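You operate a simulated robot arm through the tools that you are given. There is no shell and no other tool. Be economical: measure what you need, move in short steps, check, and stop when the job is done.

The job below is to be done with a simulated two-armed robot. You get a single attempt, and the scene is never put back.

## Task
Take the dark grey cone mould and put it on the grey plate in sand tray six. Then take the pads carton and leave it on the white brown-edged sheet. Then put the pink number block labelled "65" from the top of the wall bench on the shelf of the wall bench. Keep to this order. Set down upright: dark grey cone mould, pads carton, pink number block.
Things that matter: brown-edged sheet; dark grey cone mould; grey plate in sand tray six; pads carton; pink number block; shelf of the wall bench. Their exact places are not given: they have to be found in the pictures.

The check looks at the end state, three seconds after you hand in, the way a careful person would. Anything else that was tipped, shoved, dropped, spilled or broken makes it a failure. Flat cloth is picked up by pressing the open fingertips on it (5 to 10 N) and closing them slowly along it; thin cloth reads only 2 to 8 mm in the jaws.

## Robot
Two 6-joint arms with two-finger parallel grippers on one trunk, on a base that drives. Base frame: it is fixed to the floor where the robot stands at the start and does not move with it; the origin is under the middle of the robot, x ahead of it, y to its left, z up. Readings come in mm, degrees, newtons and seconds.
The left shoulder is at the start at [60, 187, 922], the right one opposite. With the tool pointing down near the work surface each hand reaches from about 100 to 540 mm from the robot's upright axis, wherever it stands, measured 20 degrees to its own side. Places, roughly: brown-edged sheet [3500, 3750, 500]; dark grey cone mould (9x9x24 cm) [500, 200, 700]; grey plate in sand tray six (16x16 cm) [-1820, 2140, 720]; pads carton [3500, 3500, 1500]; pink number block [3500, 3750, 750]; shelf of the wall bench [3400, 3500, 400]. Payload 1.57 kg a hand.
The TCP of each hand is the grasp point between the finger pads, 30 mm short of the fingertips. In the tool frame z runs along the fingers and y along their closing line. The gripper opens to 110 mm. The fingers are 24 mm wide and 12 mm thick; the gripper's body (48 by 112 mm) begins 78 mm behind the TCP.
Orientation is told as [roll, pitch, yaw] about the base's x, y, z axes, in that order, counted from this pose: with the fingers straight down and closing along the base's y, the tool's x points along the base's -x, its y along +y and its z along -z.

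## Interface
- The arms move only by the tool move_arm. It takes "left_series", "right_series" or both (then of equal length, played together; a hand with none holds still); each is a list of rows, each an object (a shift or turn left out is 0, a gripper value left out holds the last) with "xyz": the shift along the tool's x, y, z in mm, a list of three; "delta_rot": the turn, a rotation vector about the tool's x, y, z in degrees, a list of three; "fingers": the opening, from 0 (shut) to 1 (fully open). In form: [{"xyz": [x, y, z], "delta_rot": [ax, ay, az], "fingers": fingers}, ...]. A call has 1 to 8 rows; each row shifts and turns the commanded pose from where the row before left it, along the tool's axes as they then stand. A row lasts 0.2 s, in which the tool goes at most 50 mm and 8.6 degrees; a call with a longer step from one row to the next is refused whole, and so is a gripper value outside its range. Where a pose cannot be reached the arm comes as near as it can. A force on the tool above 40 N (or 10 N above the force at the start of the call, whichever is more), or a blocked arm, ends the call early, and 0.2 s more pass. Each finger travels about 153 mm/s and halts on what it meets, pressing with about 36 N; the grip force reading is that of the motor and also rises with nothing between the fingers. The clock runs only during rows and for 0.2 s after the last one: add rows that do not move to give the fingers time. The reply holds the time, the measured pose of the TCP, the force on the tool along the base axes, the opening and the grip force, in the units named above and with some noise, with the torque about the TCP (base axes, N m) and any sound that the robot's microphone picked up.
- Cameras (640 x 400 px; columns grow to the right, rows downward): "scene" is now at [8.4, 14.1, 1451.9]; the picture's right is [0.20, -0.98, 0.00], its down [-0.83, -0.17, -0.53] and it looks along [0.52, 0.11, -0.85] (base axes); focal length 291 px, centre (320, 200). "left" rides on the left gripper at [70, -16, -141] in its tool frame; the picture's right is [0.23, 0.97, 0.00], its down [-0.86, 0.20, -0.48] and it looks along [-0.47, 0.11, 0.88] (tool axes); focal length 222 px, centre (320, 200). "right" rides on the right gripper at [70, 16, -141] in its tool frame; the picture's right is [-0.23, 0.97, 0.00], its down [-0.86, -0.20, -0.48] and it looks along [-0.47, -0.11, 0.88] (tool axes); focal length 222 px, centre (320, 200).
- grab_frame(camera): a new picture of that camera. It takes no simulated time.
- lift_body(by): slides the trunk up (or, below 0, down) by that many mm; the arms and the scene camera ride with it, the base frame stays. It gives what a move gives, with no picture.
- drive_base(legs): drives the robot by 1 to 6 legs, each [ahead, left, turn to the left] in mm, mm and degrees, along the robot's own axes; the way and the turn of a leg run together, so that a leg with both is an arc; at most 1500 mm and 180 degrees a leg. The arms and the cameras ride along, it lands a little off, and it stops where it bumps. It gives what a move gives.
- turn_head(pan, tilt): turns the head with the scene camera to pan (to the left, within 86 degrees either way) and tilt (down, from -29 to 69), counted from straight ahead of the robot. It gives what a move gives.
- measure_at(camera, pixels): for up to 12 pixels [column, row] of the newest picture of that camera ("zoom" is the newest enlarged one), the place [x, y, z] in the base frame of the surface seen there, good to about 2 mm. It takes no simulated time.
- close_up(camera, box): a new picture of the part [left, top, right, bottom] of that camera's present view, enlarged. It takes no simulated time.
- finish_job(): hands the job in; it is judged then, once.

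Work in short steps. Measure before you move; look again where a grasp or a placing could have gone wrong, and mend it. You have 110 turns and 108 pictures in all, those below and enlarged ones among them. Open the grippers and draw the arms clear of the work before you hand the job in, unless the task says otherwise; then end with one line.

The tools are called as a command line: name --argument value ..., lists and objects as JSON in quotes. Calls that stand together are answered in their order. move_arm: Moves the arms, as the interface text tells. Its arguments: {"type":"object","properties":{"left_series":{"type":"array","items":{"type":"object","properties":{"xyz":{"type":"array","items":{"type":"number"}},"delta_rot":{"type":"array","items":{"type":"number"}},"fingers":{"type":"number"}}}},"right_series":{"type":"array","items":{"type":"object","properties":{"xyz":{"type":"array","items":{"type":"number"}},"delta_rot":{"type":"array","items":{"type":"number"}},"fingers":{"type":"number"}}}}},"required":[]} The other tools are called the same way: lift_body (by) slides the trunk up or down; drive_base (legs) drives the base; turn_head (pan, tilt) turns the head that bears the scene camera; grab_frame (camera) takes a picture; measure_at (camera, pixels) gives the place of the surface under pixels of a picture; close_up (camera, box) takes an enlarged picture of a part of a camera's view; finish_job () hands the job in.

At the start:

```text
time: 0.0
left_ee_pos: [370.0, 327.2, 891.2]
left_ee_rot: [0.0, 0.0, 0.0]
left_ft_force: [-0.7, 0.2, 0.0]
left_moment: [-0.02, -0.01, 0.0]
left_opening: 110.0
left_grasp_force: 0.0
right_ee_pos: [343.2, -17.1, 919.4]
right_ee_rot: [0.0, -0.1, -0.1]
right_ft_force: [-0.5, -0.6, -0.1]
right_moment: [-0.02, 0.0, 0.0]
right_opening: 109.8
right_grasp_force: 0.1
trunk travel left (down, up): [-550.0, 440.0]
robot x, y, heading: [1.1, -1.3, -0.0]
head pan, tilt: [11.6, 58.1]
```

scene: 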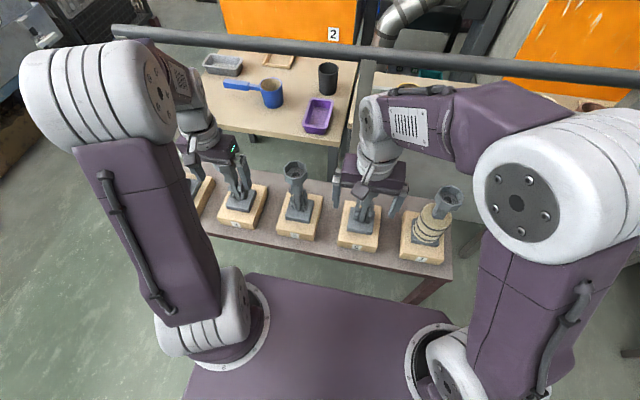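
right: 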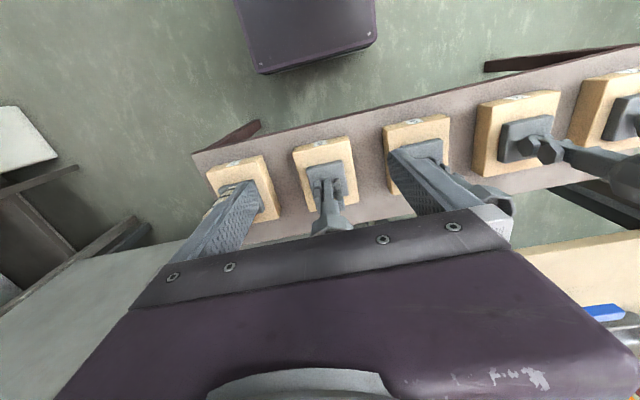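
left: 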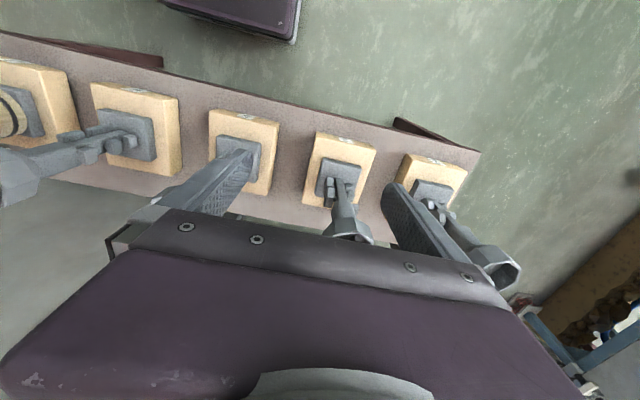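

The scene picture shows five or more similar grey pieces on sand trays at about (240,195) to (440,210). I enlarge this part to tell them apart.

close_up --camera "scene" --box '[170, 120, 490, 320]'

turn_head --pan 10 --tilt 30

grab_frame --camera "scene"

```text
2.00 times, centred on (330, 220) of scene
```

zoom: 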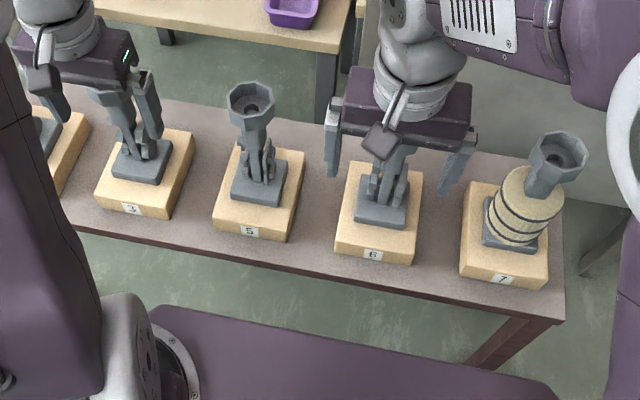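

```text
time: 0.9
left_ee_pos: [370.0, 326.9, 890.3]
left_ee_rot: [-0.1, -0.1, 0.0]
left_ft_force: [0.0, -0.4, 0.9]
left_moment: [0.0, 0.03, 0.03]
left_opening: 109.7
left_grasp_force: 0.0
right_ee_pos: [342.8, -15.0, 920.5]
right_ee_rot: [0.0, 0.0, 0.0]
right_ft_force: [0.0, -0.2, -0.4]
right_moment: [-0.01, -0.01, 0.01]
right_opening: 110.0
right_grasp_force: 0.1
trunk travel left (down, up): [-550.0, 440.0]
robot x, y, heading: [-1.5, -2.5, 0.0]
head pan, tilt: [10.0, 30.0]
```

```text
103 pictures are left
```

scene: 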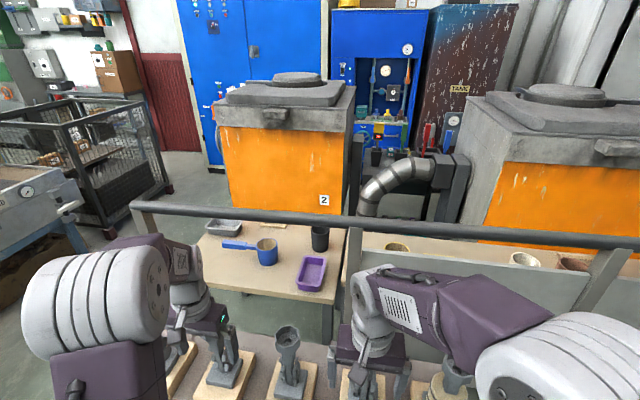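

The trays nearby carry labels 3, 5, 6, 7; the target tray is told to be behind-left. I look around with the head before choosing.

turn_head --pan 86 --tilt 20

grab_frame --camera "scene"

turn_head --pan 45 --tilt 20

grab_frame --camera "scene"

turn_head --pan -40 --tilt 20

grab_frame --camera "scene"

turn_head --pan 12 --tilt 69

grab_frame --camera "scene"

```text
time: 2.4
left_ee_pos: [369.8, 327.7, 891.3]
left_ee_rot: [0.0, 0.0, 0.0]
left_ft_force: [-0.8, 0.6, -0.1]
left_moment: [-0.01, 0.0, -0.01]
left_opening: 110.2
left_grasp_force: 0.1
right_ee_pos: [343.1, -15.0, 921.2]
right_ee_rot: [0.0, 0.0, 0.1]
right_ft_force: [0.0, 0.5, -0.6]
right_moment: [0.02, 0.01, -0.01]
right_opening: 109.8
right_grasp_force: 0.0
trunk travel left (down, up): [-550.0, 440.0]
robot x, y, heading: [1.6, -4.5, 0.0]
head pan, tilt: [85.9, 20.0]
```

```text
102 pictures are left
```

scene: 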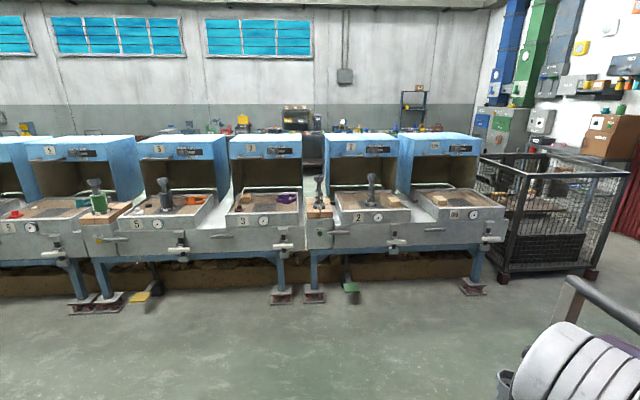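

```text
time: 3.5
left_ee_pos: [369.8, 328.2, 890.5]
left_ee_rot: [0.0, 0.0, 0.0]
left_ft_force: [1.3, -0.2, -0.1]
left_moment: [-0.03, 0.01, 0.0]
left_opening: 109.7
left_grasp_force: 0.0
right_ee_pos: [343.0, -15.7, 921.1]
right_ee_rot: [0.0, 0.0, 0.0]
right_ft_force: [-0.1, 0.3, 0.2]
right_moment: [0.01, 0.0, -0.04]
right_opening: 109.9
right_grasp_force: 0.1
trunk travel left (down, up): [-550.0, 440.0]
robot x, y, heading: [-2.1, 2.8, 0.0]
head pan, tilt: [45.0, 20.0]
```

```text
101 pictures are left
```

scene: 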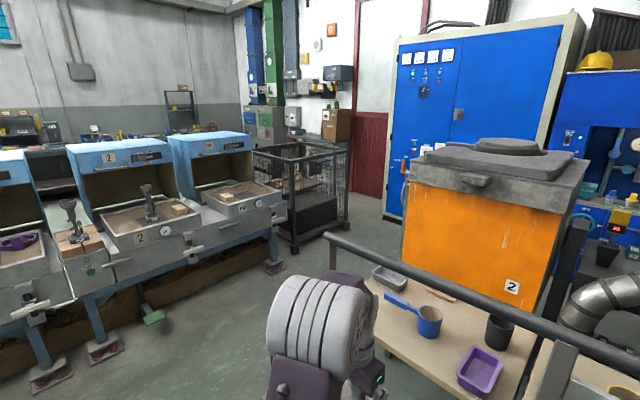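

```text
time: 5.1
left_ee_pos: [370.2, 327.6, 890.5]
left_ee_rot: [0.1, 0.0, 0.1]
left_ft_force: [-0.1, 0.0, 0.5]
left_moment: [0.0, 0.02, -0.01]
left_opening: 110.2
left_grasp_force: 0.1
right_ee_pos: [343.6, -15.9, 920.9]
right_ee_rot: [0.0, 0.0, -0.1]
right_ft_force: [0.2, 0.4, -0.6]
right_moment: [-0.02, 0.02, -0.01]
right_opening: 109.6
right_grasp_force: 0.0
trunk travel left (down, up): [-550.0, 440.0]
robot x, y, heading: [3.5, -3.4, -0.2]
head pan, tilt: [-40.0, 20.0]
```

```text
100 pictures are left
```

scene: 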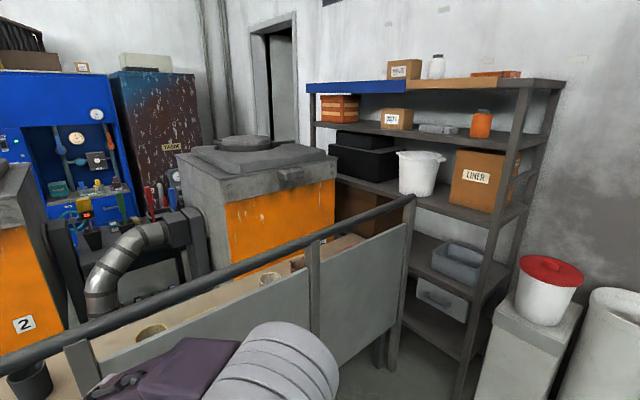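

```text
time: 6.3
left_ee_pos: [370.2, 327.7, 890.2]
left_ee_rot: [0.1, -0.1, 0.1]
left_ft_force: [0.0, -1.2, 0.0]
left_moment: [-0.01, 0.0, 0.01]
left_opening: 109.9
left_grasp_force: 0.2
right_ee_pos: [342.7, -15.8, 921.5]
right_ee_rot: [0.0, 0.0, 0.0]
right_ft_force: [-0.7, 0.2, 0.5]
right_moment: [0.02, 0.0, 0.01]
right_opening: 110.0
right_grasp_force: 0.1
trunk travel left (down, up): [-550.0, 440.0]
robot x, y, heading: [-0.6, -0.4, 0.0]
head pan, tilt: [12.0, 68.8]
```

```text
99 pictures are left
```

scene: 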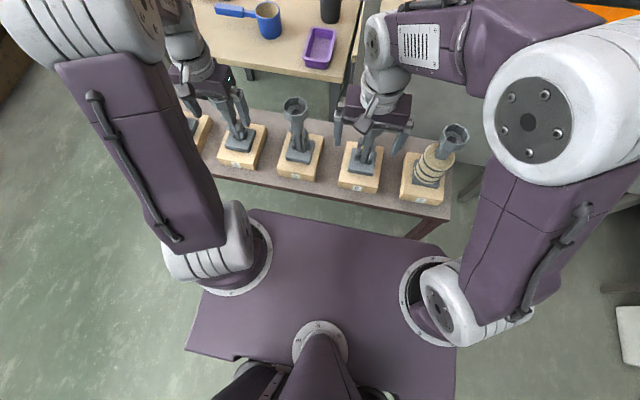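

Six moulds stand on the row; their bodies differ. I enlarge each region to find the "cone" one.

close_up --camera "scene" --box '[180, 70, 340, 190]'

close_up --camera "scene" --box '[320, 100, 480, 220]'

close_up --camera "left" --box '[280, 90, 640, 315]'

close_up --camera "left" --box '[0, 40, 320, 240]'

```text
3.33 times, centred on (260, 130) of scene
```

zoom: 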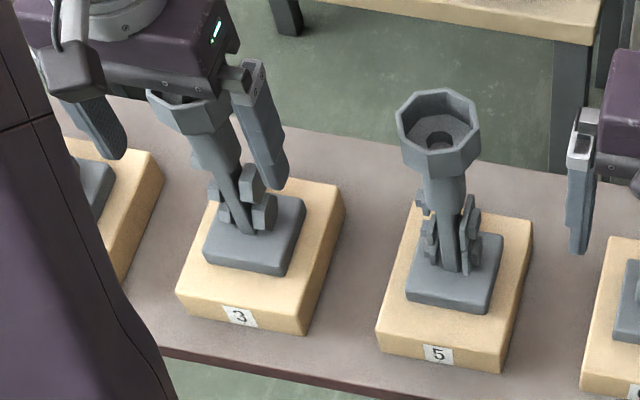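

```text
3.33 times, centred on (400, 160) of scene
```

zoom: 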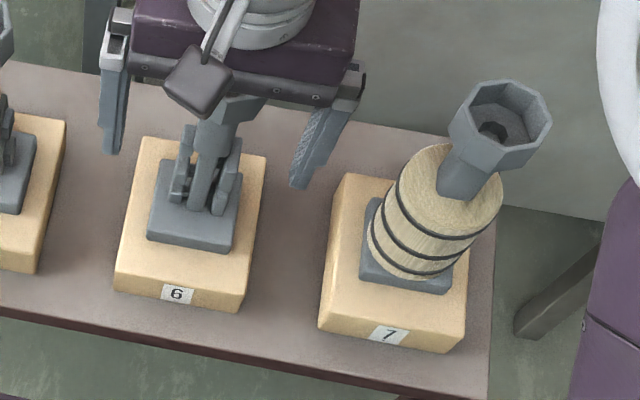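

```text
1.78 times, centred on (460, 202) of left
```

zoom: 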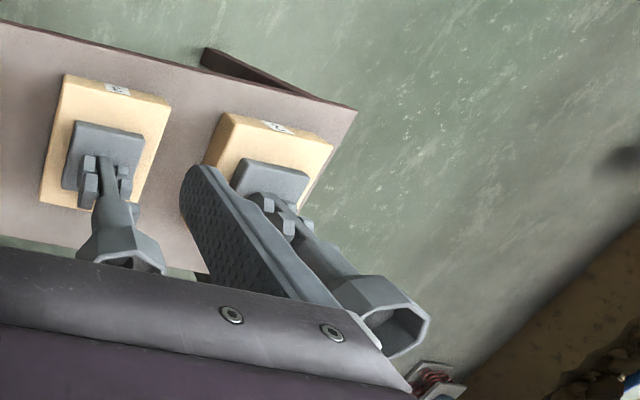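

```text
2.00 times, centred on (160, 140) of left
```

zoom: 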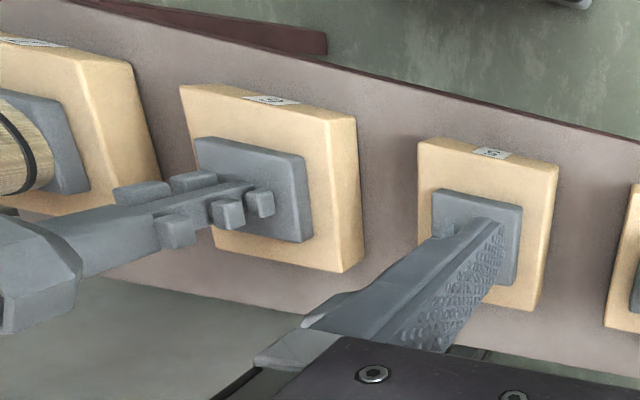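

I measure the moulds' cups, bases and the blocks and the dark cylinder on the table, to compare heights with the given 24 cm.

measure_at --camera "scene" --pixels '[[295, 103], [302, 157], [316, 168], [454, 132], [430, 180], [333, 8], [250, 158], [365, 170], [320, 38], [265, 8], [350, 205], [195, 122]]'

turn_head --pan 10 --tilt 45

grab_frame --camera "scene"

close_up --camera "scene" --box '[190, 80, 420, 224]'

```text
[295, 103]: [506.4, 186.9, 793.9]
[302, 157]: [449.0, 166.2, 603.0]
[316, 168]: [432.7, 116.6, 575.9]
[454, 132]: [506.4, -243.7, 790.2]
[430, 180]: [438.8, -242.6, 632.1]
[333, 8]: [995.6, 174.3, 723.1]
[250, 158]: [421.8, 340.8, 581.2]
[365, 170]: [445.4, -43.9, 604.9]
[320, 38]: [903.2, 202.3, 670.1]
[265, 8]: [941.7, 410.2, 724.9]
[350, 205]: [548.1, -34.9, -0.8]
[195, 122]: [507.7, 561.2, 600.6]
```

```text
time: 7.2
left_ee_pos: [369.5, 327.7, 890.5]
left_ee_rot: [0.1, 0.0, 0.0]
left_ft_force: [0.2, 0.8, -0.4]
left_moment: [-0.03, 0.01, -0.01]
left_opening: 110.1
left_grasp_force: 0.0
right_ee_pos: [343.7, -14.9, 921.2]
right_ee_rot: [0.0, 0.0, 0.0]
right_ft_force: [0.1, -0.8, 0.8]
right_moment: [0.0, -0.02, 0.01]
right_opening: 109.9
right_grasp_force: 0.0
trunk travel left (down, up): [-550.0, 440.0]
robot x, y, heading: [0.6, -2.7, 0.1]
head pan, tilt: [10.0, 45.0]
```

```text
94 pictures are left
```

scene: 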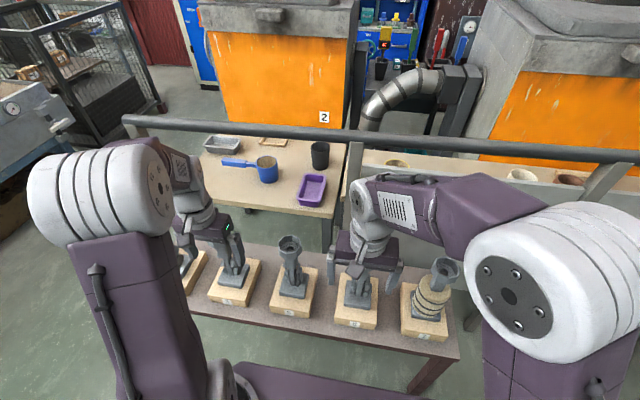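

```text
2.78 times, centred on (305, 152) of scene
```

zoom: 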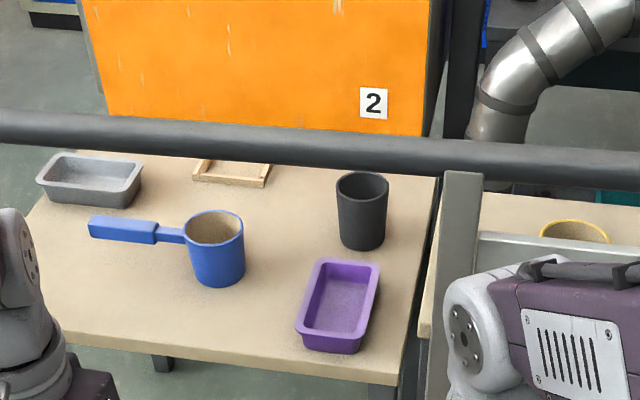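

Bench moulds run from 576 up to about 820, so 24 cm high: the mould on block 5 (x≈480, y≈180) fits the given place. I check its cup closely for the grasp.

close_up --camera "scene" --box '[245, 225, 341, 321]'

measure_at --camera "scene" --pixels '[[280, 241], [299, 242], [290, 237], [283, 249], [290, 250], [297, 250], [291, 257], [290, 265], [284, 247], [293, 285], [280, 290], [303, 290]]'

```text
4.17 times, centred on (293, 273) of scene
```

zoom: 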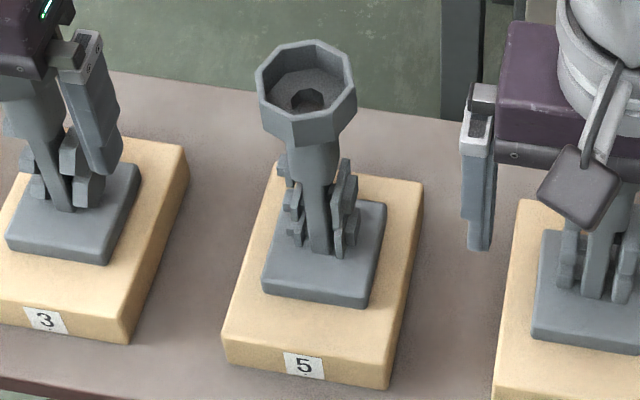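

```text
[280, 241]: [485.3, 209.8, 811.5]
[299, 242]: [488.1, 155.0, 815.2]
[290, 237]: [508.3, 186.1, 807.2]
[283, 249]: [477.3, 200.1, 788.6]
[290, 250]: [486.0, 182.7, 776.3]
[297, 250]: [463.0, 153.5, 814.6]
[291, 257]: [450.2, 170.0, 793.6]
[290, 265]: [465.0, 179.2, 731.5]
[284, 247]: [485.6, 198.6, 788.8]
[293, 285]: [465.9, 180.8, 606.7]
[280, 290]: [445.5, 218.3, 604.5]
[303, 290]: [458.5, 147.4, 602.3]
```

The cup is an octagon; I measure its rim corners in the enlarged picture.

measure_at --camera "zoom" --pixels '[[259, 78], [277, 52], [316, 44], [345, 56], [352, 86], [338, 108], [300, 117], [265, 104], [300, 138], [318, 160], [318, 200], [300, 300]]'

measure_at --camera "zoom" --pixels '[[266, 280], [364, 296], [382, 206], [282, 200], [270, 260], [375, 240], [350, 240], [320, 280], [230, 330], [385, 350], [410, 190], [330, 145]]'

```text
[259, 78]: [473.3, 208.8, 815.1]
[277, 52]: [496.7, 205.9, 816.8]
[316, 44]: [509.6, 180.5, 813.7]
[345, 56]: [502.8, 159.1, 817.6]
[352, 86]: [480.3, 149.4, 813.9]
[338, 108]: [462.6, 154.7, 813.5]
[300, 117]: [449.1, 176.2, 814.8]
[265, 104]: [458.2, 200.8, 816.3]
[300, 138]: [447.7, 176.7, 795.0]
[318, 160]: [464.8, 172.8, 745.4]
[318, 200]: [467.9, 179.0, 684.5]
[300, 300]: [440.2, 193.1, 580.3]
```

```text
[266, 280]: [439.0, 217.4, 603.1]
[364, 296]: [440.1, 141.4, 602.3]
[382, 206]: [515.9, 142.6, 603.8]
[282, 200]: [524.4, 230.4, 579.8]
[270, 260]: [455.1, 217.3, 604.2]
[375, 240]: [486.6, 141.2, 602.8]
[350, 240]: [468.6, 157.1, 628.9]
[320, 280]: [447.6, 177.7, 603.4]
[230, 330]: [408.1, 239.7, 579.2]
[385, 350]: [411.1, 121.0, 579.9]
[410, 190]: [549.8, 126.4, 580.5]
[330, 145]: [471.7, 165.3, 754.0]
```

The mould's cup is centred on (480,180), rim z≈815, vertical sides to about 785, corners on the axes so flats lie 22.5° off. I bring the left hand above it and yaw by 22.5°.

move_arm --left_series '[{"xyz": [-27.5, -36.8, 0], "fingers": 1}, {"xyz": [-27.5, -36.8, 0]}, {"xyz": [-27.5, -36.8, 0]}, {"xyz": [-27.5, -36.8, 0]}, {"delta_rot": [0, 0, -7.5]}, {"delta_rot": [0, 0, -7.5]}, {"delta_rot": [0, 0, -7.5]}, {}]'

grab_frame --camera "left"

```text
time: 9.0
left_ee_pos: [478.4, 179.9, 890.2]
left_ee_rot: [0.0, -0.1, 22.6]
left_ft_force: [0.3, 0.1, 0.4]
left_moment: [-0.02, -0.01, -0.04]
left_opening: 110.0
left_grasp_force: 0.1
right_ee_pos: [344.0, -16.2, 921.2]
right_ee_rot: [0.0, 0.0, 0.0]
right_ft_force: [0.1, -0.4, 0.9]
right_moment: [0.03, 0.03, 0.02]
right_opening: 109.9
right_grasp_force: 0.1
trunk travel left (down, up): [-550.0, 440.0]
robot x, y, heading: [-4.5, 1.4, -0.1]
head pan, tilt: [10.0, 45.0]
```

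```text
91 pictures are left
```

left: 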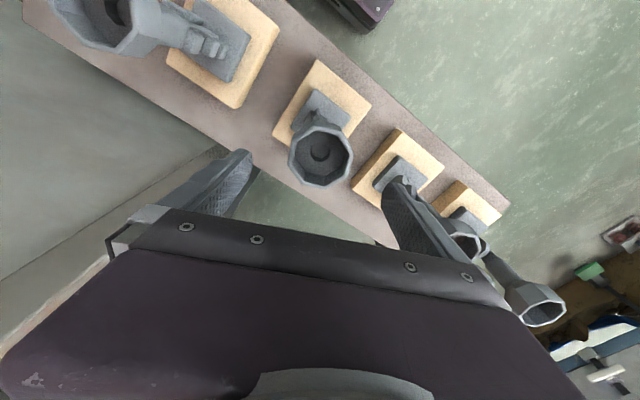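

The cup at (320,160) lies between the fingertips with flats facing them. I lower 95 mm to z≈795.

move_arm --left_series '[{"xyz": [0, 0, 32]}, {"xyz": [0, 0, 32]}, {"xyz": [0, 0, 31]}, {}]'

grab_frame --camera "left"

close_up --camera "scene" --box '[220, 190, 380, 310]'

```text
time: 10.0
left_ee_pos: [479.5, 180.5, 795.1]
left_ee_rot: [0.0, 0.0, 22.4]
left_ft_force: [0.2, -1.0, -0.2]
left_moment: [-0.01, -0.06, 0.01]
left_opening: 109.9
left_grasp_force: 0.1
right_ee_pos: [343.6, -16.9, 919.4]
right_ee_rot: [0.0, -0.1, 0.0]
right_ft_force: [0.0, -0.4, -0.2]
right_moment: [-0.01, -0.01, -0.02]
right_opening: 110.0
right_grasp_force: 0.0
trunk travel left (down, up): [-550.0, 440.0]
robot x, y, heading: [0.9, -0.1, 0.0]
head pan, tilt: [10.0, 45.0]
```

```text
90 pictures are left
```

left: 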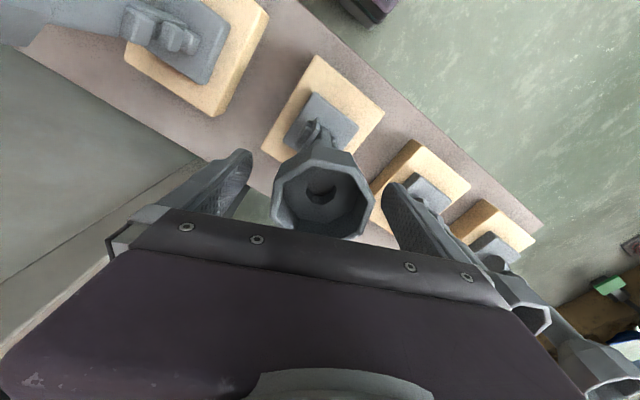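

```text
3.33 times, centred on (300, 250) of scene
```

zoom: 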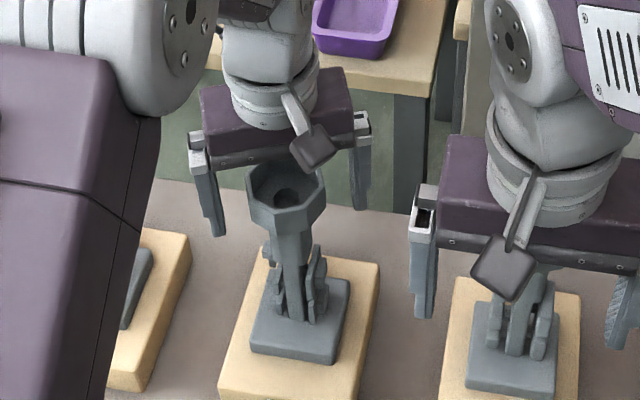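

The cup is centred between the fingers. I close gently.

move_arm --left_series '[{"fingers": 0.68}, {"fingers": 0.6}, {"fingers": 0.55}, {"fingers": 0.5}, {"fingers": 0.4}, {"fingers": 0.3}, {}]'

close_up --camera "scene" --box '[220, 190, 380, 310]'

```text
time: 11.6
left_ee_pos: [478.8, 180.8, 795.6]
left_ee_rot: [-0.1, 0.0, 22.5]
left_ft_force: [-0.6, 0.6, 0.2]
left_moment: [-0.03, 0.12, -0.03]
left_opening: 62.7
left_grasp_force: 36.6
right_ee_pos: [342.6, -15.3, 920.5]
right_ee_rot: [-0.1, 0.0, 0.0]
right_ft_force: [0.2, -0.3, -0.1]
right_moment: [0.02, 0.02, 0.05]
right_opening: 110.3
right_grasp_force: 0.0
trunk travel left (down, up): [-550.0, 440.0]
robot x, y, heading: [-0.9, -0.4, 0.1]
head pan, tilt: [10.0, 45.0]
```

```text
3.33 times, centred on (300, 250) of scene
```

zoom: 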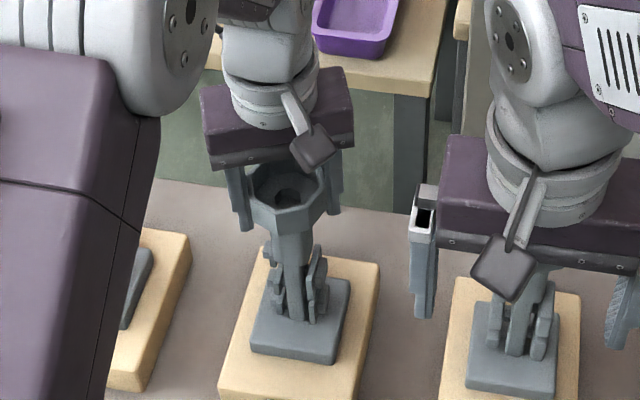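

The grip is at 62.7 mm, as expected for the flats. I lift 60 mm in small steps and check.

move_arm --left_series '[{"xyz": [0, 0, -10], "fingers": 0}, {"xyz": [0, 0, -25]}, {"xyz": [0, 0, -25]}, {}]'

close_up --camera "scene" --box '[220, 190, 380, 310]'

```text
time: 12.6
left_ee_pos: [481.6, 179.3, 853.1]
left_ee_rot: [0.0, 0.2, 22.5]
left_ft_force: [0.7, -0.5, -3.6]
left_moment: [-0.01, 0.02, -0.02]
left_opening: 62.5
left_grasp_force: 35.6
right_ee_pos: [344.0, -15.9, 920.6]
right_ee_rot: [0.0, 0.0, 0.0]
right_ft_force: [-0.1, 0.4, -0.8]
right_moment: [0.02, 0.03, -0.01]
right_opening: 109.9
right_grasp_force: 0.0
trunk travel left (down, up): [-550.0, 440.0]
robot x, y, heading: [1.5, -0.8, -0.2]
head pan, tilt: [10.0, 45.0]
```

```text
3.33 times, centred on (300, 250) of scene
```

zoom: 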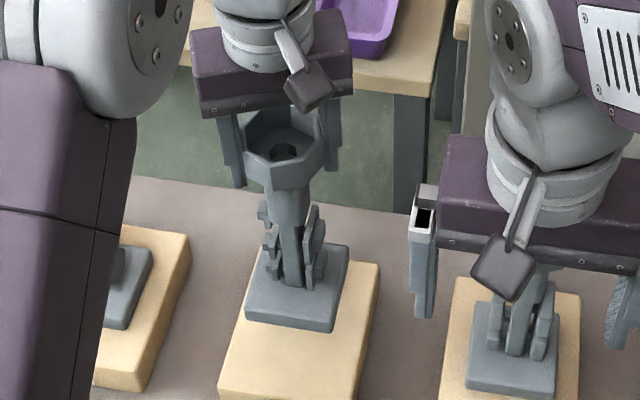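

The mould hangs straight (3.6 N). I raise the trunk 200 mm, back off straight by 500 mm, and look at the sand tray row.

lift_body --by 200

drive_base --legs '[[-500, 0, 0]]'

turn_head --pan 86 --tilt 25

grab_frame --camera "scene"

```text
time: 14.7
left_ee_pos: [481.5, 180.1, 1054.0]
left_ee_rot: [0.0, 0.0, 22.6]
left_ft_force: [-1.1, 0.7, -4.2]
left_moment: [-0.01, -0.05, 0.02]
left_opening: 62.7
left_grasp_force: 36.3
right_ee_pos: [343.2, -15.8, 1120.7]
right_ee_rot: [0.1, -0.1, 0.0]
right_ft_force: [1.4, 0.0, -0.6]
right_moment: [0.02, 0.01, 0.03]
right_opening: 109.9
right_grasp_force: 0.0
trunk travel left (down, up): [-750.0, 240.0]
robot x, y, heading: [2.2, -0.4, 0.0]
head pan, tilt: [10.0, 45.0]
```

```text
time: 17.6
left_ee_pos: [-9.2, 179.4, 1053.8]
left_ee_rot: [-0.1, 0.1, 22.2]
left_ft_force: [-0.4, 0.0, -3.9]
left_moment: [0.01, -0.02, -0.02]
left_opening: 62.5
left_grasp_force: 36.0
right_ee_pos: [-148.8, -15.9, 1119.5]
right_ee_rot: [0.0, 0.2, -0.2]
right_ft_force: [0.6, 0.4, 0.2]
right_moment: [0.0, -0.04, 0.02]
right_opening: 109.9
right_grasp_force: 0.1
trunk travel left (down, up): [-750.0, 240.0]
robot x, y, heading: [-490.6, 1.4, -0.2]
head pan, tilt: [10.0, 45.0]
```

```text
time: 19.1
left_ee_pos: [-9.8, 179.3, 1054.4]
left_ee_rot: [0.0, 0.0, 22.2]
left_ft_force: [0.2, -0.1, -4.3]
left_moment: [-0.03, -0.01, 0.03]
left_opening: 62.6
left_grasp_force: 36.4
right_ee_pos: [-149.5, -16.4, 1120.4]
right_ee_rot: [0.0, 0.0, -0.2]
right_ft_force: [0.0, -0.5, 0.2]
right_moment: [-0.01, 0.01, -0.01]
right_opening: 109.8
right_grasp_force: 0.0
trunk travel left (down, up): [-750.0, 240.0]
robot x, y, heading: [-495.4, -0.2, 0.0]
head pan, tilt: [85.9, 25.0]
```

```text
86 pictures are left
```

scene: 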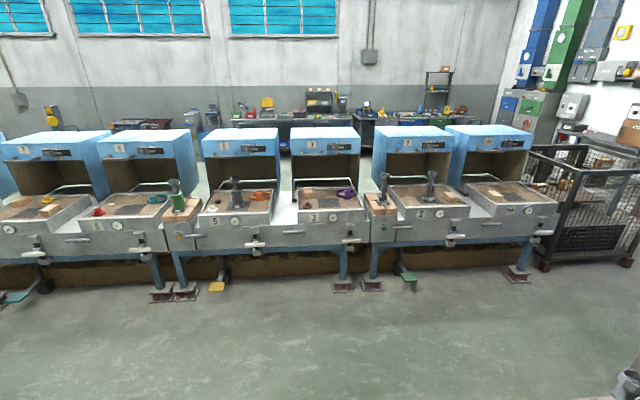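

I zoom onto the tray labels on the left and measure the bench front.

close_up --camera "scene" --box '[0, 120, 240, 270]'

measure_at --camera "scene" --pixels '[[150, 208], [120, 215], [97, 240], [97, 226], [30, 208], [235, 205], [330, 203], [140, 250], [160, 295], [180, 215]]'

```text
2.67 times, centred on (120, 195) of scene
```

zoom: 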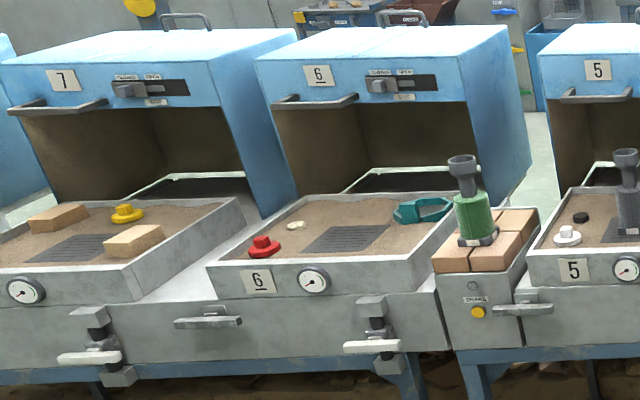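

```text
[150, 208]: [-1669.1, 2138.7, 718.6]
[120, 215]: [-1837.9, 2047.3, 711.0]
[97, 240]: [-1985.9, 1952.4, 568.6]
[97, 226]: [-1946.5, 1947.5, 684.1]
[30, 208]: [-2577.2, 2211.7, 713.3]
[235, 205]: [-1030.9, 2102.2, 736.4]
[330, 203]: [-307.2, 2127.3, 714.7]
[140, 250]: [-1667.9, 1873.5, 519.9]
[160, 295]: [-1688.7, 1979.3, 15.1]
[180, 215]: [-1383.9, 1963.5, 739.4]
```

Tray six's grey grid plate is at zoom (345,238), its hood behind. I measure plate, rim, hood and neighbours.

measure_at --camera "zoom" --pixels '[[306, 250], [352, 252], [386, 227], [332, 227], [345, 240], [264, 246], [425, 208], [240, 268], [405, 262], [300, 102], [480, 165], [400, 345]]'

turn_head --pan 40 --tilt 69

grab_frame --camera "scene"

```text
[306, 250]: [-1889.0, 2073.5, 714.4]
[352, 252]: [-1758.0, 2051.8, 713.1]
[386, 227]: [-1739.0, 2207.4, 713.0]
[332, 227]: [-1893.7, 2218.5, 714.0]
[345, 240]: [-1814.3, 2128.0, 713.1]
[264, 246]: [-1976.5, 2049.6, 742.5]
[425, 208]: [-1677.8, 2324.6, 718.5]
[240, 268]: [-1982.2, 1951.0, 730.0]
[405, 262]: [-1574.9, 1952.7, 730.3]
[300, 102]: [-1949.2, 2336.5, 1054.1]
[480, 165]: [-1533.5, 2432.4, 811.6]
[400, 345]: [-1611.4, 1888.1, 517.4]
```

```text
time: 20.3
left_ee_pos: [-11.8, 179.8, 1055.1]
left_ee_rot: [0.0, -0.1, 22.3]
left_ft_force: [0.1, -0.3, -4.3]
left_moment: [0.01, -0.01, -0.01]
left_opening: 62.4
left_grasp_force: 36.4
right_ee_pos: [-149.0, -16.1, 1120.9]
right_ee_rot: [0.0, 0.0, -0.2]
right_ft_force: [-0.5, 0.1, -0.5]
right_moment: [0.01, -0.01, -0.04]
right_opening: 109.8
right_grasp_force: 0.0
trunk travel left (down, up): [-750.0, 240.0]
robot x, y, heading: [-493.8, 5.0, -0.2]
head pan, tilt: [40.0, 68.8]
```

```text
84 pictures are left
```

scene: 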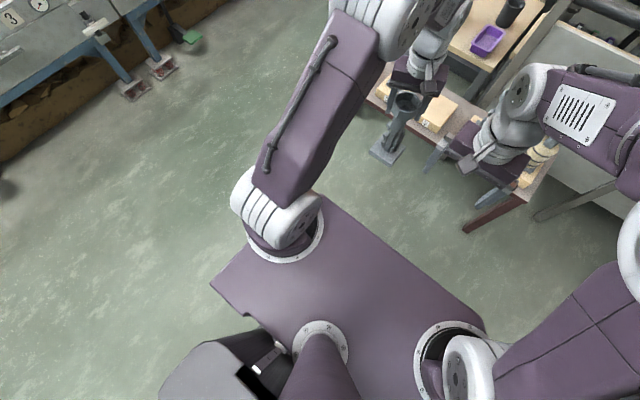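

I measure the platform's outline to know how near the base can come to the bench.

measure_at --camera "scene" --pixels '[[322, 200], [215, 285], [480, 325], [290, 330], [430, 262], [195, 370], [410, 105], [385, 158], [180, 395]]'

```text
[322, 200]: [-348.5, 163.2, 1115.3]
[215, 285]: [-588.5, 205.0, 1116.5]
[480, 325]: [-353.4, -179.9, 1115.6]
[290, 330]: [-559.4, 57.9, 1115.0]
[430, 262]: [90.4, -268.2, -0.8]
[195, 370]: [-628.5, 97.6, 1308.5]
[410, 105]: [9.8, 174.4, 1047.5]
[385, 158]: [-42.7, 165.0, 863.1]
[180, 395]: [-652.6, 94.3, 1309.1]
```

I use the left hand's camera to see the base's front edge.

grab_frame --camera "right"

measure_at --camera "right" --pixels '[[262, 60], [370, 40], [250, 30], [310, 35]]'

```text
83 pictures are left
```

right: 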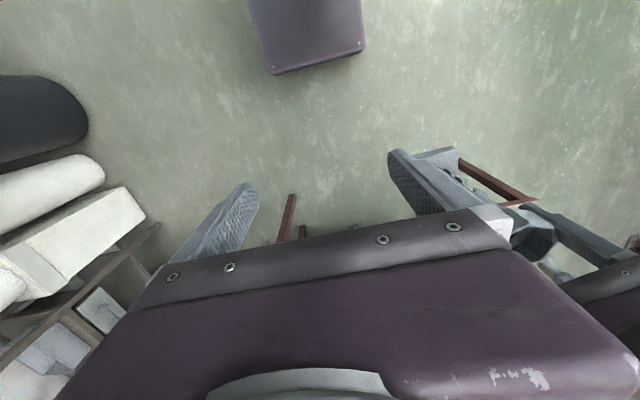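

```text
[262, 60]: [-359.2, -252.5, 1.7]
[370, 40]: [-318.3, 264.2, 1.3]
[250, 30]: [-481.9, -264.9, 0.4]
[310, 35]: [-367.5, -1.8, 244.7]
```

The base front is only about 140 mm ahead of the axis, ±230 wide, so it fits before the tray bench (front y≈1947, handles y≈1870). I turn left 90°, drive ahead, then sideways to x≈-1638.

drive_base --legs '[[0, 0, 90], [1000, 0, 0], [0, 1144, 0]]'

turn_head --pan 15 --tilt 40

grab_frame --camera "scene"

```text
time: 34.6
left_ee_pos: [-1833.8, 1431.6, 1053.4]
left_ee_rot: [0.0, -0.1, 114.1]
left_ft_force: [-0.6, 0.2, -3.3]
left_moment: [-0.01, 0.02, 0.01]
left_opening: 62.2
left_grasp_force: 36.1
right_ee_pos: [-1635.1, 1298.9, 1119.4]
right_ee_rot: [0.1, -0.1, 91.6]
right_ft_force: [-0.3, -0.5, 0.2]
right_moment: [-0.03, -0.01, 0.01]
right_opening: 109.8
right_grasp_force: 0.1
trunk travel left (down, up): [-750.0, 240.0]
robot x, y, heading: [-1645.0, 955.2, 91.5]
head pan, tilt: [40.0, 68.8]
```

```text
time: 35.5
left_ee_pos: [-1834.4, 1431.7, 1053.4]
left_ee_rot: [0.0, -0.1, 114.1]
left_ft_force: [-0.1, -0.2, -3.9]
left_moment: [-0.01, 0.0, -0.02]
left_opening: 61.9
left_grasp_force: 36.1
right_ee_pos: [-1633.9, 1299.3, 1120.0]
right_ee_rot: [-0.1, 0.0, 91.6]
right_ft_force: [0.6, -0.2, -1.1]
right_moment: [-0.05, 0.0, -0.03]
right_opening: 110.1
right_grasp_force: 0.2
trunk travel left (down, up): [-750.0, 240.0]
robot x, y, heading: [-1638.8, 953.8, 91.7]
head pan, tilt: [15.0, 40.0]
```

```text
82 pictures are left
```

scene: 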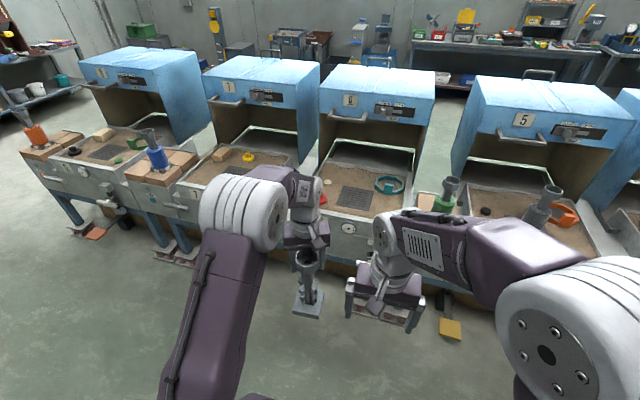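

Tray six lies ahead with the plate at (355,200). I measure it again and the surroundings from here.

measure_at --camera "scene" --pixels '[[346, 189], [380, 192], [370, 213], [337, 207], [358, 200], [387, 184], [320, 195], [350, 118], [433, 205], [330, 255], [400, 200], [330, 180]]'

```text
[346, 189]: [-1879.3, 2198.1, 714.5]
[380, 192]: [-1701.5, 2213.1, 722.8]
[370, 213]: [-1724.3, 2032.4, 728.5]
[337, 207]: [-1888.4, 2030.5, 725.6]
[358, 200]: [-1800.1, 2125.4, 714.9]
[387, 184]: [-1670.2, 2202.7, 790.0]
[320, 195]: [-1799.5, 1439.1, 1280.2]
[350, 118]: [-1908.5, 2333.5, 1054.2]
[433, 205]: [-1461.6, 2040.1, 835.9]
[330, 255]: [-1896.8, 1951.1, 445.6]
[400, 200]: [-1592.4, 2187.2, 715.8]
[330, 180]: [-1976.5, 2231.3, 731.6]
```

I enlarge the plate area for exact edges.

close_up --camera "scene" --box '[310, 160, 422, 230]'

```text
5.71 times, centred on (366, 195) of scene
```

zoom: 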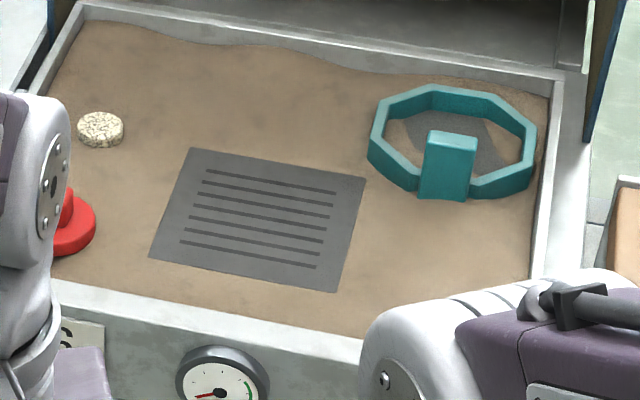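

measure_at --camera "zoom" --pixels '[[192, 152], [362, 180], [334, 288], [153, 255], [260, 220], [440, 190], [60, 240], [340, 345], [500, 230], [100, 130]]'

```text
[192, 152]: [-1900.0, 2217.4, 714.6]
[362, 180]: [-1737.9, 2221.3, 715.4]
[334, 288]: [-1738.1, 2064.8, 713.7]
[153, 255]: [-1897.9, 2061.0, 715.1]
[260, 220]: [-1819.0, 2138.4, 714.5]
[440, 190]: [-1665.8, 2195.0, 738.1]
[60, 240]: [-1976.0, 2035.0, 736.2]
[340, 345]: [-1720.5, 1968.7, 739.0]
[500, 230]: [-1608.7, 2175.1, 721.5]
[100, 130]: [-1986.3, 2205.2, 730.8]
```

Plate centre is (-1818, 2141, 714.5), so the placing TCP height is about 930. I drive ahead 700 mm with a 36 mm shift to the right.

drive_base --legs '[[500, -36, 0], [200, 0, 0]]'

turn_head --pan 15 --tilt 55

grab_frame --camera "scene"

grab_frame --camera "left"

```text
time: 39.7
left_ee_pos: [-1820.8, 2135.7, 1054.4]
left_ee_rot: [0.0, 0.0, 114.3]
left_ft_force: [0.6, 0.1, -4.3]
left_moment: [0.01, 0.02, -0.04]
left_opening: 61.8
left_grasp_force: 35.8
right_ee_pos: [-1620.6, 2003.4, 1121.4]
right_ee_rot: [0.0, 0.0, 91.7]
right_ft_force: [-0.7, 0.3, 0.4]
right_moment: [0.0, -0.04, 0.0]
right_opening: 110.0
right_grasp_force: 0.1
trunk travel left (down, up): [-750.0, 240.0]
robot x, y, heading: [-1625.3, 1658.7, 91.6]
head pan, tilt: [15.0, 40.0]
```

```text
time: 40.5
left_ee_pos: [-1821.7, 2138.9, 1053.5]
left_ee_rot: [0.1, 0.1, 114.2]
left_ft_force: [0.0, -0.2, -4.8]
left_moment: [-0.01, 0.02, 0.0]
left_opening: 62.1
left_grasp_force: 35.7
right_ee_pos: [-1621.7, 2006.4, 1119.7]
right_ee_rot: [0.1, 0.1, 91.7]
right_ft_force: [-0.7, -0.5, 0.4]
right_moment: [-0.01, -0.01, 0.01]
right_opening: 110.1
right_grasp_force: 0.0
trunk travel left (down, up): [-750.0, 240.0]
robot x, y, heading: [-1626.1, 1657.9, 91.5]
head pan, tilt: [15.0, 55.0]
```

```text
80 pictures are left
```

scene: 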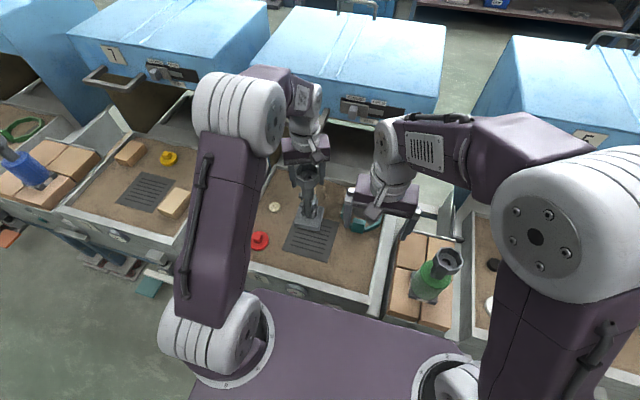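

```text
79 pictures are left
```

left: 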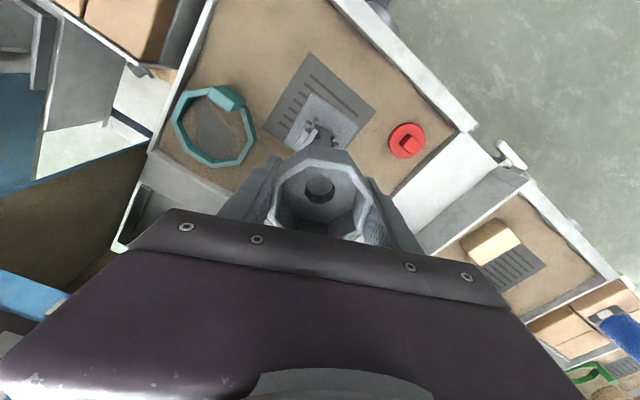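

The mould hangs over the plate, TCP at (-1821, 2138). I lower the trunk by 105 mm, then creep with the arm.

lift_body --by -105

move_arm --left_series '[{"xyz": [0, 0, 8]}, {"xyz": [0, 0, 6]}, {"xyz": [0, 0, 3]}, {}]'

close_up --camera "scene" --box '[240, 130, 400, 290]'

```text
time: 41.9
left_ee_pos: [-1821.2, 2137.7, 949.1]
left_ee_rot: [-0.1, 0.0, 114.2]
left_ft_force: [-0.3, -0.7, -2.7]
left_moment: [0.01, -0.01, 0.0]
left_opening: 61.9
left_grasp_force: 36.8
right_ee_pos: [-1621.8, 2006.0, 1015.2]
right_ee_rot: [0.0, -0.1, 91.9]
right_ft_force: [-0.2, -0.3, -0.1]
right_moment: [0.01, 0.0, 0.02]
right_opening: 110.1
right_grasp_force: 0.1
trunk travel left (down, up): [-645.0, 345.0]
robot x, y, heading: [-1627.3, 1660.4, 91.8]
head pan, tilt: [15.0, 55.0]
```

```text
time: 42.9
left_ee_pos: [-1820.9, 2138.5, 932.1]
left_ee_rot: [-0.1, 0.0, 114.3]
left_ft_force: [-0.8, 0.1, -2.3]
left_moment: [-0.01, -0.04, 0.0]
left_opening: 62.0
left_grasp_force: 36.4
right_ee_pos: [-1621.0, 2005.5, 1016.4]
right_ee_rot: [-0.1, -0.1, 91.8]
right_ft_force: [0.1, -1.3, 0.2]
right_moment: [0.0, 0.0, -0.01]
right_opening: 110.1
right_grasp_force: 0.0
trunk travel left (down, up): [-645.0, 345.0]
robot x, y, heading: [-1626.2, 1665.0, 91.8]
head pan, tilt: [15.0, 55.0]
```

```text
2.50 times, centred on (320, 210) of scene
```

zoom: 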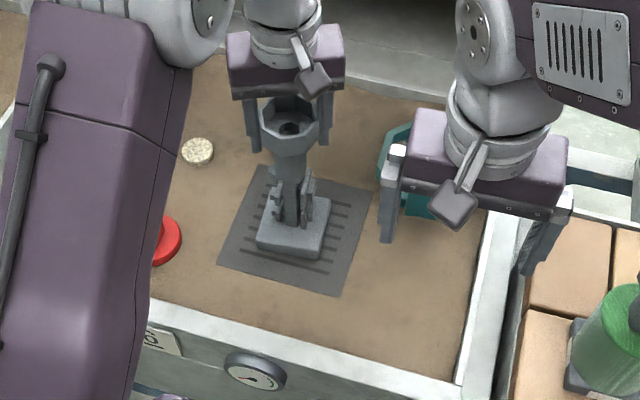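

Still a bit of weight on the tool (2.3 N). I creep down 1 mm at a time, watching the force.

move_arm --left_series '[{"xyz": [0, 0, 1.5]}, {"xyz": [0, 0, 1]}, {}]'

measure_at --camera "zoom" --pixels '[[290, 245], [258, 242], [320, 252], [250, 250], [310, 265]]'

```text
time: 43.6
left_ee_pos: [-1820.9, 2137.1, 931.1]
left_ee_rot: [0.0, -0.2, 114.3]
left_ft_force: [-0.5, 0.7, 6.2]
left_moment: [-0.19, -0.25, -0.01]
left_opening: 61.9
left_grasp_force: 36.2
right_ee_pos: [-1620.3, 2005.8, 1016.0]
right_ee_rot: [0.0, 0.0, 91.8]
right_ft_force: [0.0, -0.1, 1.1]
right_moment: [0.0, -0.01, -0.02]
right_opening: 110.0
right_grasp_force: 0.0
trunk travel left (down, up): [-645.0, 345.0]
robot x, y, heading: [-1625.5, 1660.8, 91.6]
head pan, tilt: [15.0, 55.0]
```

```text
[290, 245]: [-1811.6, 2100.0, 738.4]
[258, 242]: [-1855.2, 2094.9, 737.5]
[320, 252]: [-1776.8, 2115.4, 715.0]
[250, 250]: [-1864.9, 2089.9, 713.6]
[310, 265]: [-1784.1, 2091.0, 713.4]
```

Contact: force turned to +6 N, base touches the plate. I open the fingers gradually.

move_arm --left_series '[{"fingers": 0.58}, {"fingers": 0.65}, {"fingers": 0.8}, {"fingers": 1}, {}, {"xyz": [0, 0, -30]}, {"xyz": [0, 0, -40]}, {"xyz": [0, 0, -40]}]'

close_up --camera "scene" --box '[240, 130, 400, 290]'

```text
time: 45.5
left_ee_pos: [-1821.6, 2136.5, 1040.6]
left_ee_rot: [0.0, 0.0, 114.3]
left_ft_force: [0.2, 0.6, 1.3]
left_moment: [0.01, 0.02, -0.03]
left_opening: 109.8
left_grasp_force: 0.1
right_ee_pos: [-1620.4, 2005.9, 1015.7]
right_ee_rot: [0.0, 0.1, 91.8]
right_ft_force: [-1.0, 0.2, -0.3]
right_moment: [-0.05, -0.03, -0.02]
right_opening: 109.9
right_grasp_force: 0.2
trunk travel left (down, up): [-645.0, 345.0]
robot x, y, heading: [-1624.4, 1661.9, 91.9]
head pan, tilt: [15.0, 55.0]
```

```text
2.50 times, centred on (320, 210) of scene
```

zoom: 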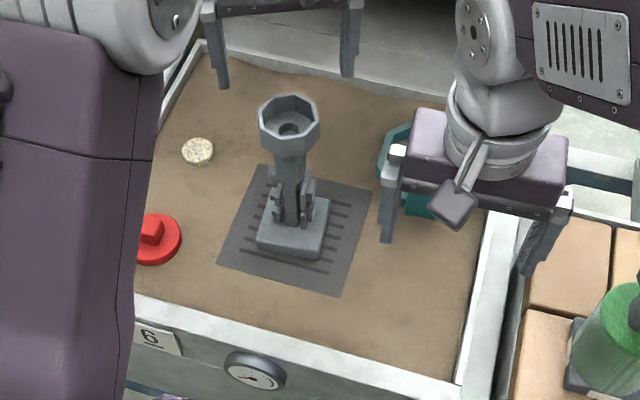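

The mould stands upright on the plate. I rise and back off, then look toward the far corner (3500, 3750).

lift_body --by 120

drive_base --legs '[[-800, 0, 0]]'

turn_head --pan -65 --tilt 10

grab_frame --camera "scene"

```text
time: 47.0
left_ee_pos: [-1821.0, 2135.9, 1161.3]
left_ee_rot: [-0.1, 0.0, 114.3]
left_ft_force: [0.7, 0.8, 0.7]
left_moment: [-0.03, 0.02, -0.01]
left_opening: 109.8
left_grasp_force: 0.1
right_ee_pos: [-1620.9, 2005.7, 1135.2]
right_ee_rot: [0.0, -0.1, 91.7]
right_ft_force: [-0.7, 0.0, -0.3]
right_moment: [0.0, 0.06, -0.05]
right_opening: 109.8
right_grasp_force: 0.1
trunk travel left (down, up): [-765.0, 225.0]
robot x, y, heading: [-1626.2, 1663.4, 91.9]
head pan, tilt: [15.0, 55.0]
```

```text
time: 51.3
left_ee_pos: [-1795.6, 1330.9, 1160.9]
left_ee_rot: [0.1, 0.1, 114.1]
left_ft_force: [-0.2, -0.5, 0.1]
left_moment: [-0.01, 0.0, 0.0]
left_opening: 109.7
left_grasp_force: 0.1
right_ee_pos: [-1596.8, 1198.6, 1135.4]
right_ee_rot: [-0.1, 0.0, 91.6]
right_ft_force: [-0.3, 0.3, 0.0]
right_moment: [0.02, -0.02, 0.0]
right_opening: 110.0
right_grasp_force: 0.1
trunk travel left (down, up): [-765.0, 225.0]
robot x, y, heading: [-1603.4, 854.4, 91.4]
head pan, tilt: [15.0, 55.0]
```

```text
time: 52.8
left_ee_pos: [-1796.1, 1330.1, 1160.2]
left_ee_rot: [0.0, 0.0, 114.2]
left_ft_force: [0.2, 0.3, -0.7]
left_moment: [0.0, -0.02, 0.01]
left_opening: 109.9
left_grasp_force: 0.1
right_ee_pos: [-1595.6, 1199.8, 1135.3]
right_ee_rot: [0.0, 0.0, 91.7]
right_ft_force: [0.2, 0.2, 0.4]
right_moment: [-0.03, 0.01, 0.01]
right_opening: 110.0
right_grasp_force: 0.1
trunk travel left (down, up): [-765.0, 225.0]
robot x, y, heading: [-1605.1, 855.9, 91.4]
head pan, tilt: [-65.0, 10.0]
```

```text
76 pictures are left
```

scene: 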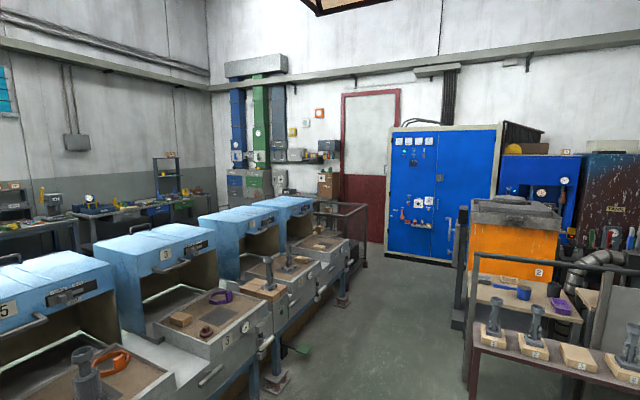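

The corner at (250,150)–(340,190) seems the wall bench with a carton at (328,186). I measure the corridor and that corner.

measure_at --camera "scene" --pixels '[[328, 186], [365, 210], [390, 230], [460, 325], [355, 265], [330, 250], [390, 265], [475, 385], [345, 300], [300, 157], [400, 300], [235, 190]]'

close_up --camera "scene" --box '[210, 120, 400, 270]'

```text
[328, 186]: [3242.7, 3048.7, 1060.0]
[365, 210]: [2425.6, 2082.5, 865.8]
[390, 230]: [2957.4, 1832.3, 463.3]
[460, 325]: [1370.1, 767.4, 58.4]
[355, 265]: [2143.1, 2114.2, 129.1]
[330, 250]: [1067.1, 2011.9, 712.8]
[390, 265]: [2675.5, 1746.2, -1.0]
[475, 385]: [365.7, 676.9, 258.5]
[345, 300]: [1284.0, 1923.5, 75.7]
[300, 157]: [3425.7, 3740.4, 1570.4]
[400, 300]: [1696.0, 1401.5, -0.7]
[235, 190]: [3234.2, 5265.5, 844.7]
```

```text
2.67 times, centred on (305, 195) of scene
```

zoom: 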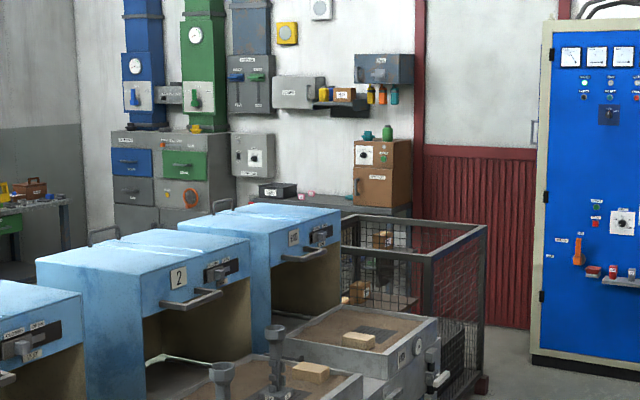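

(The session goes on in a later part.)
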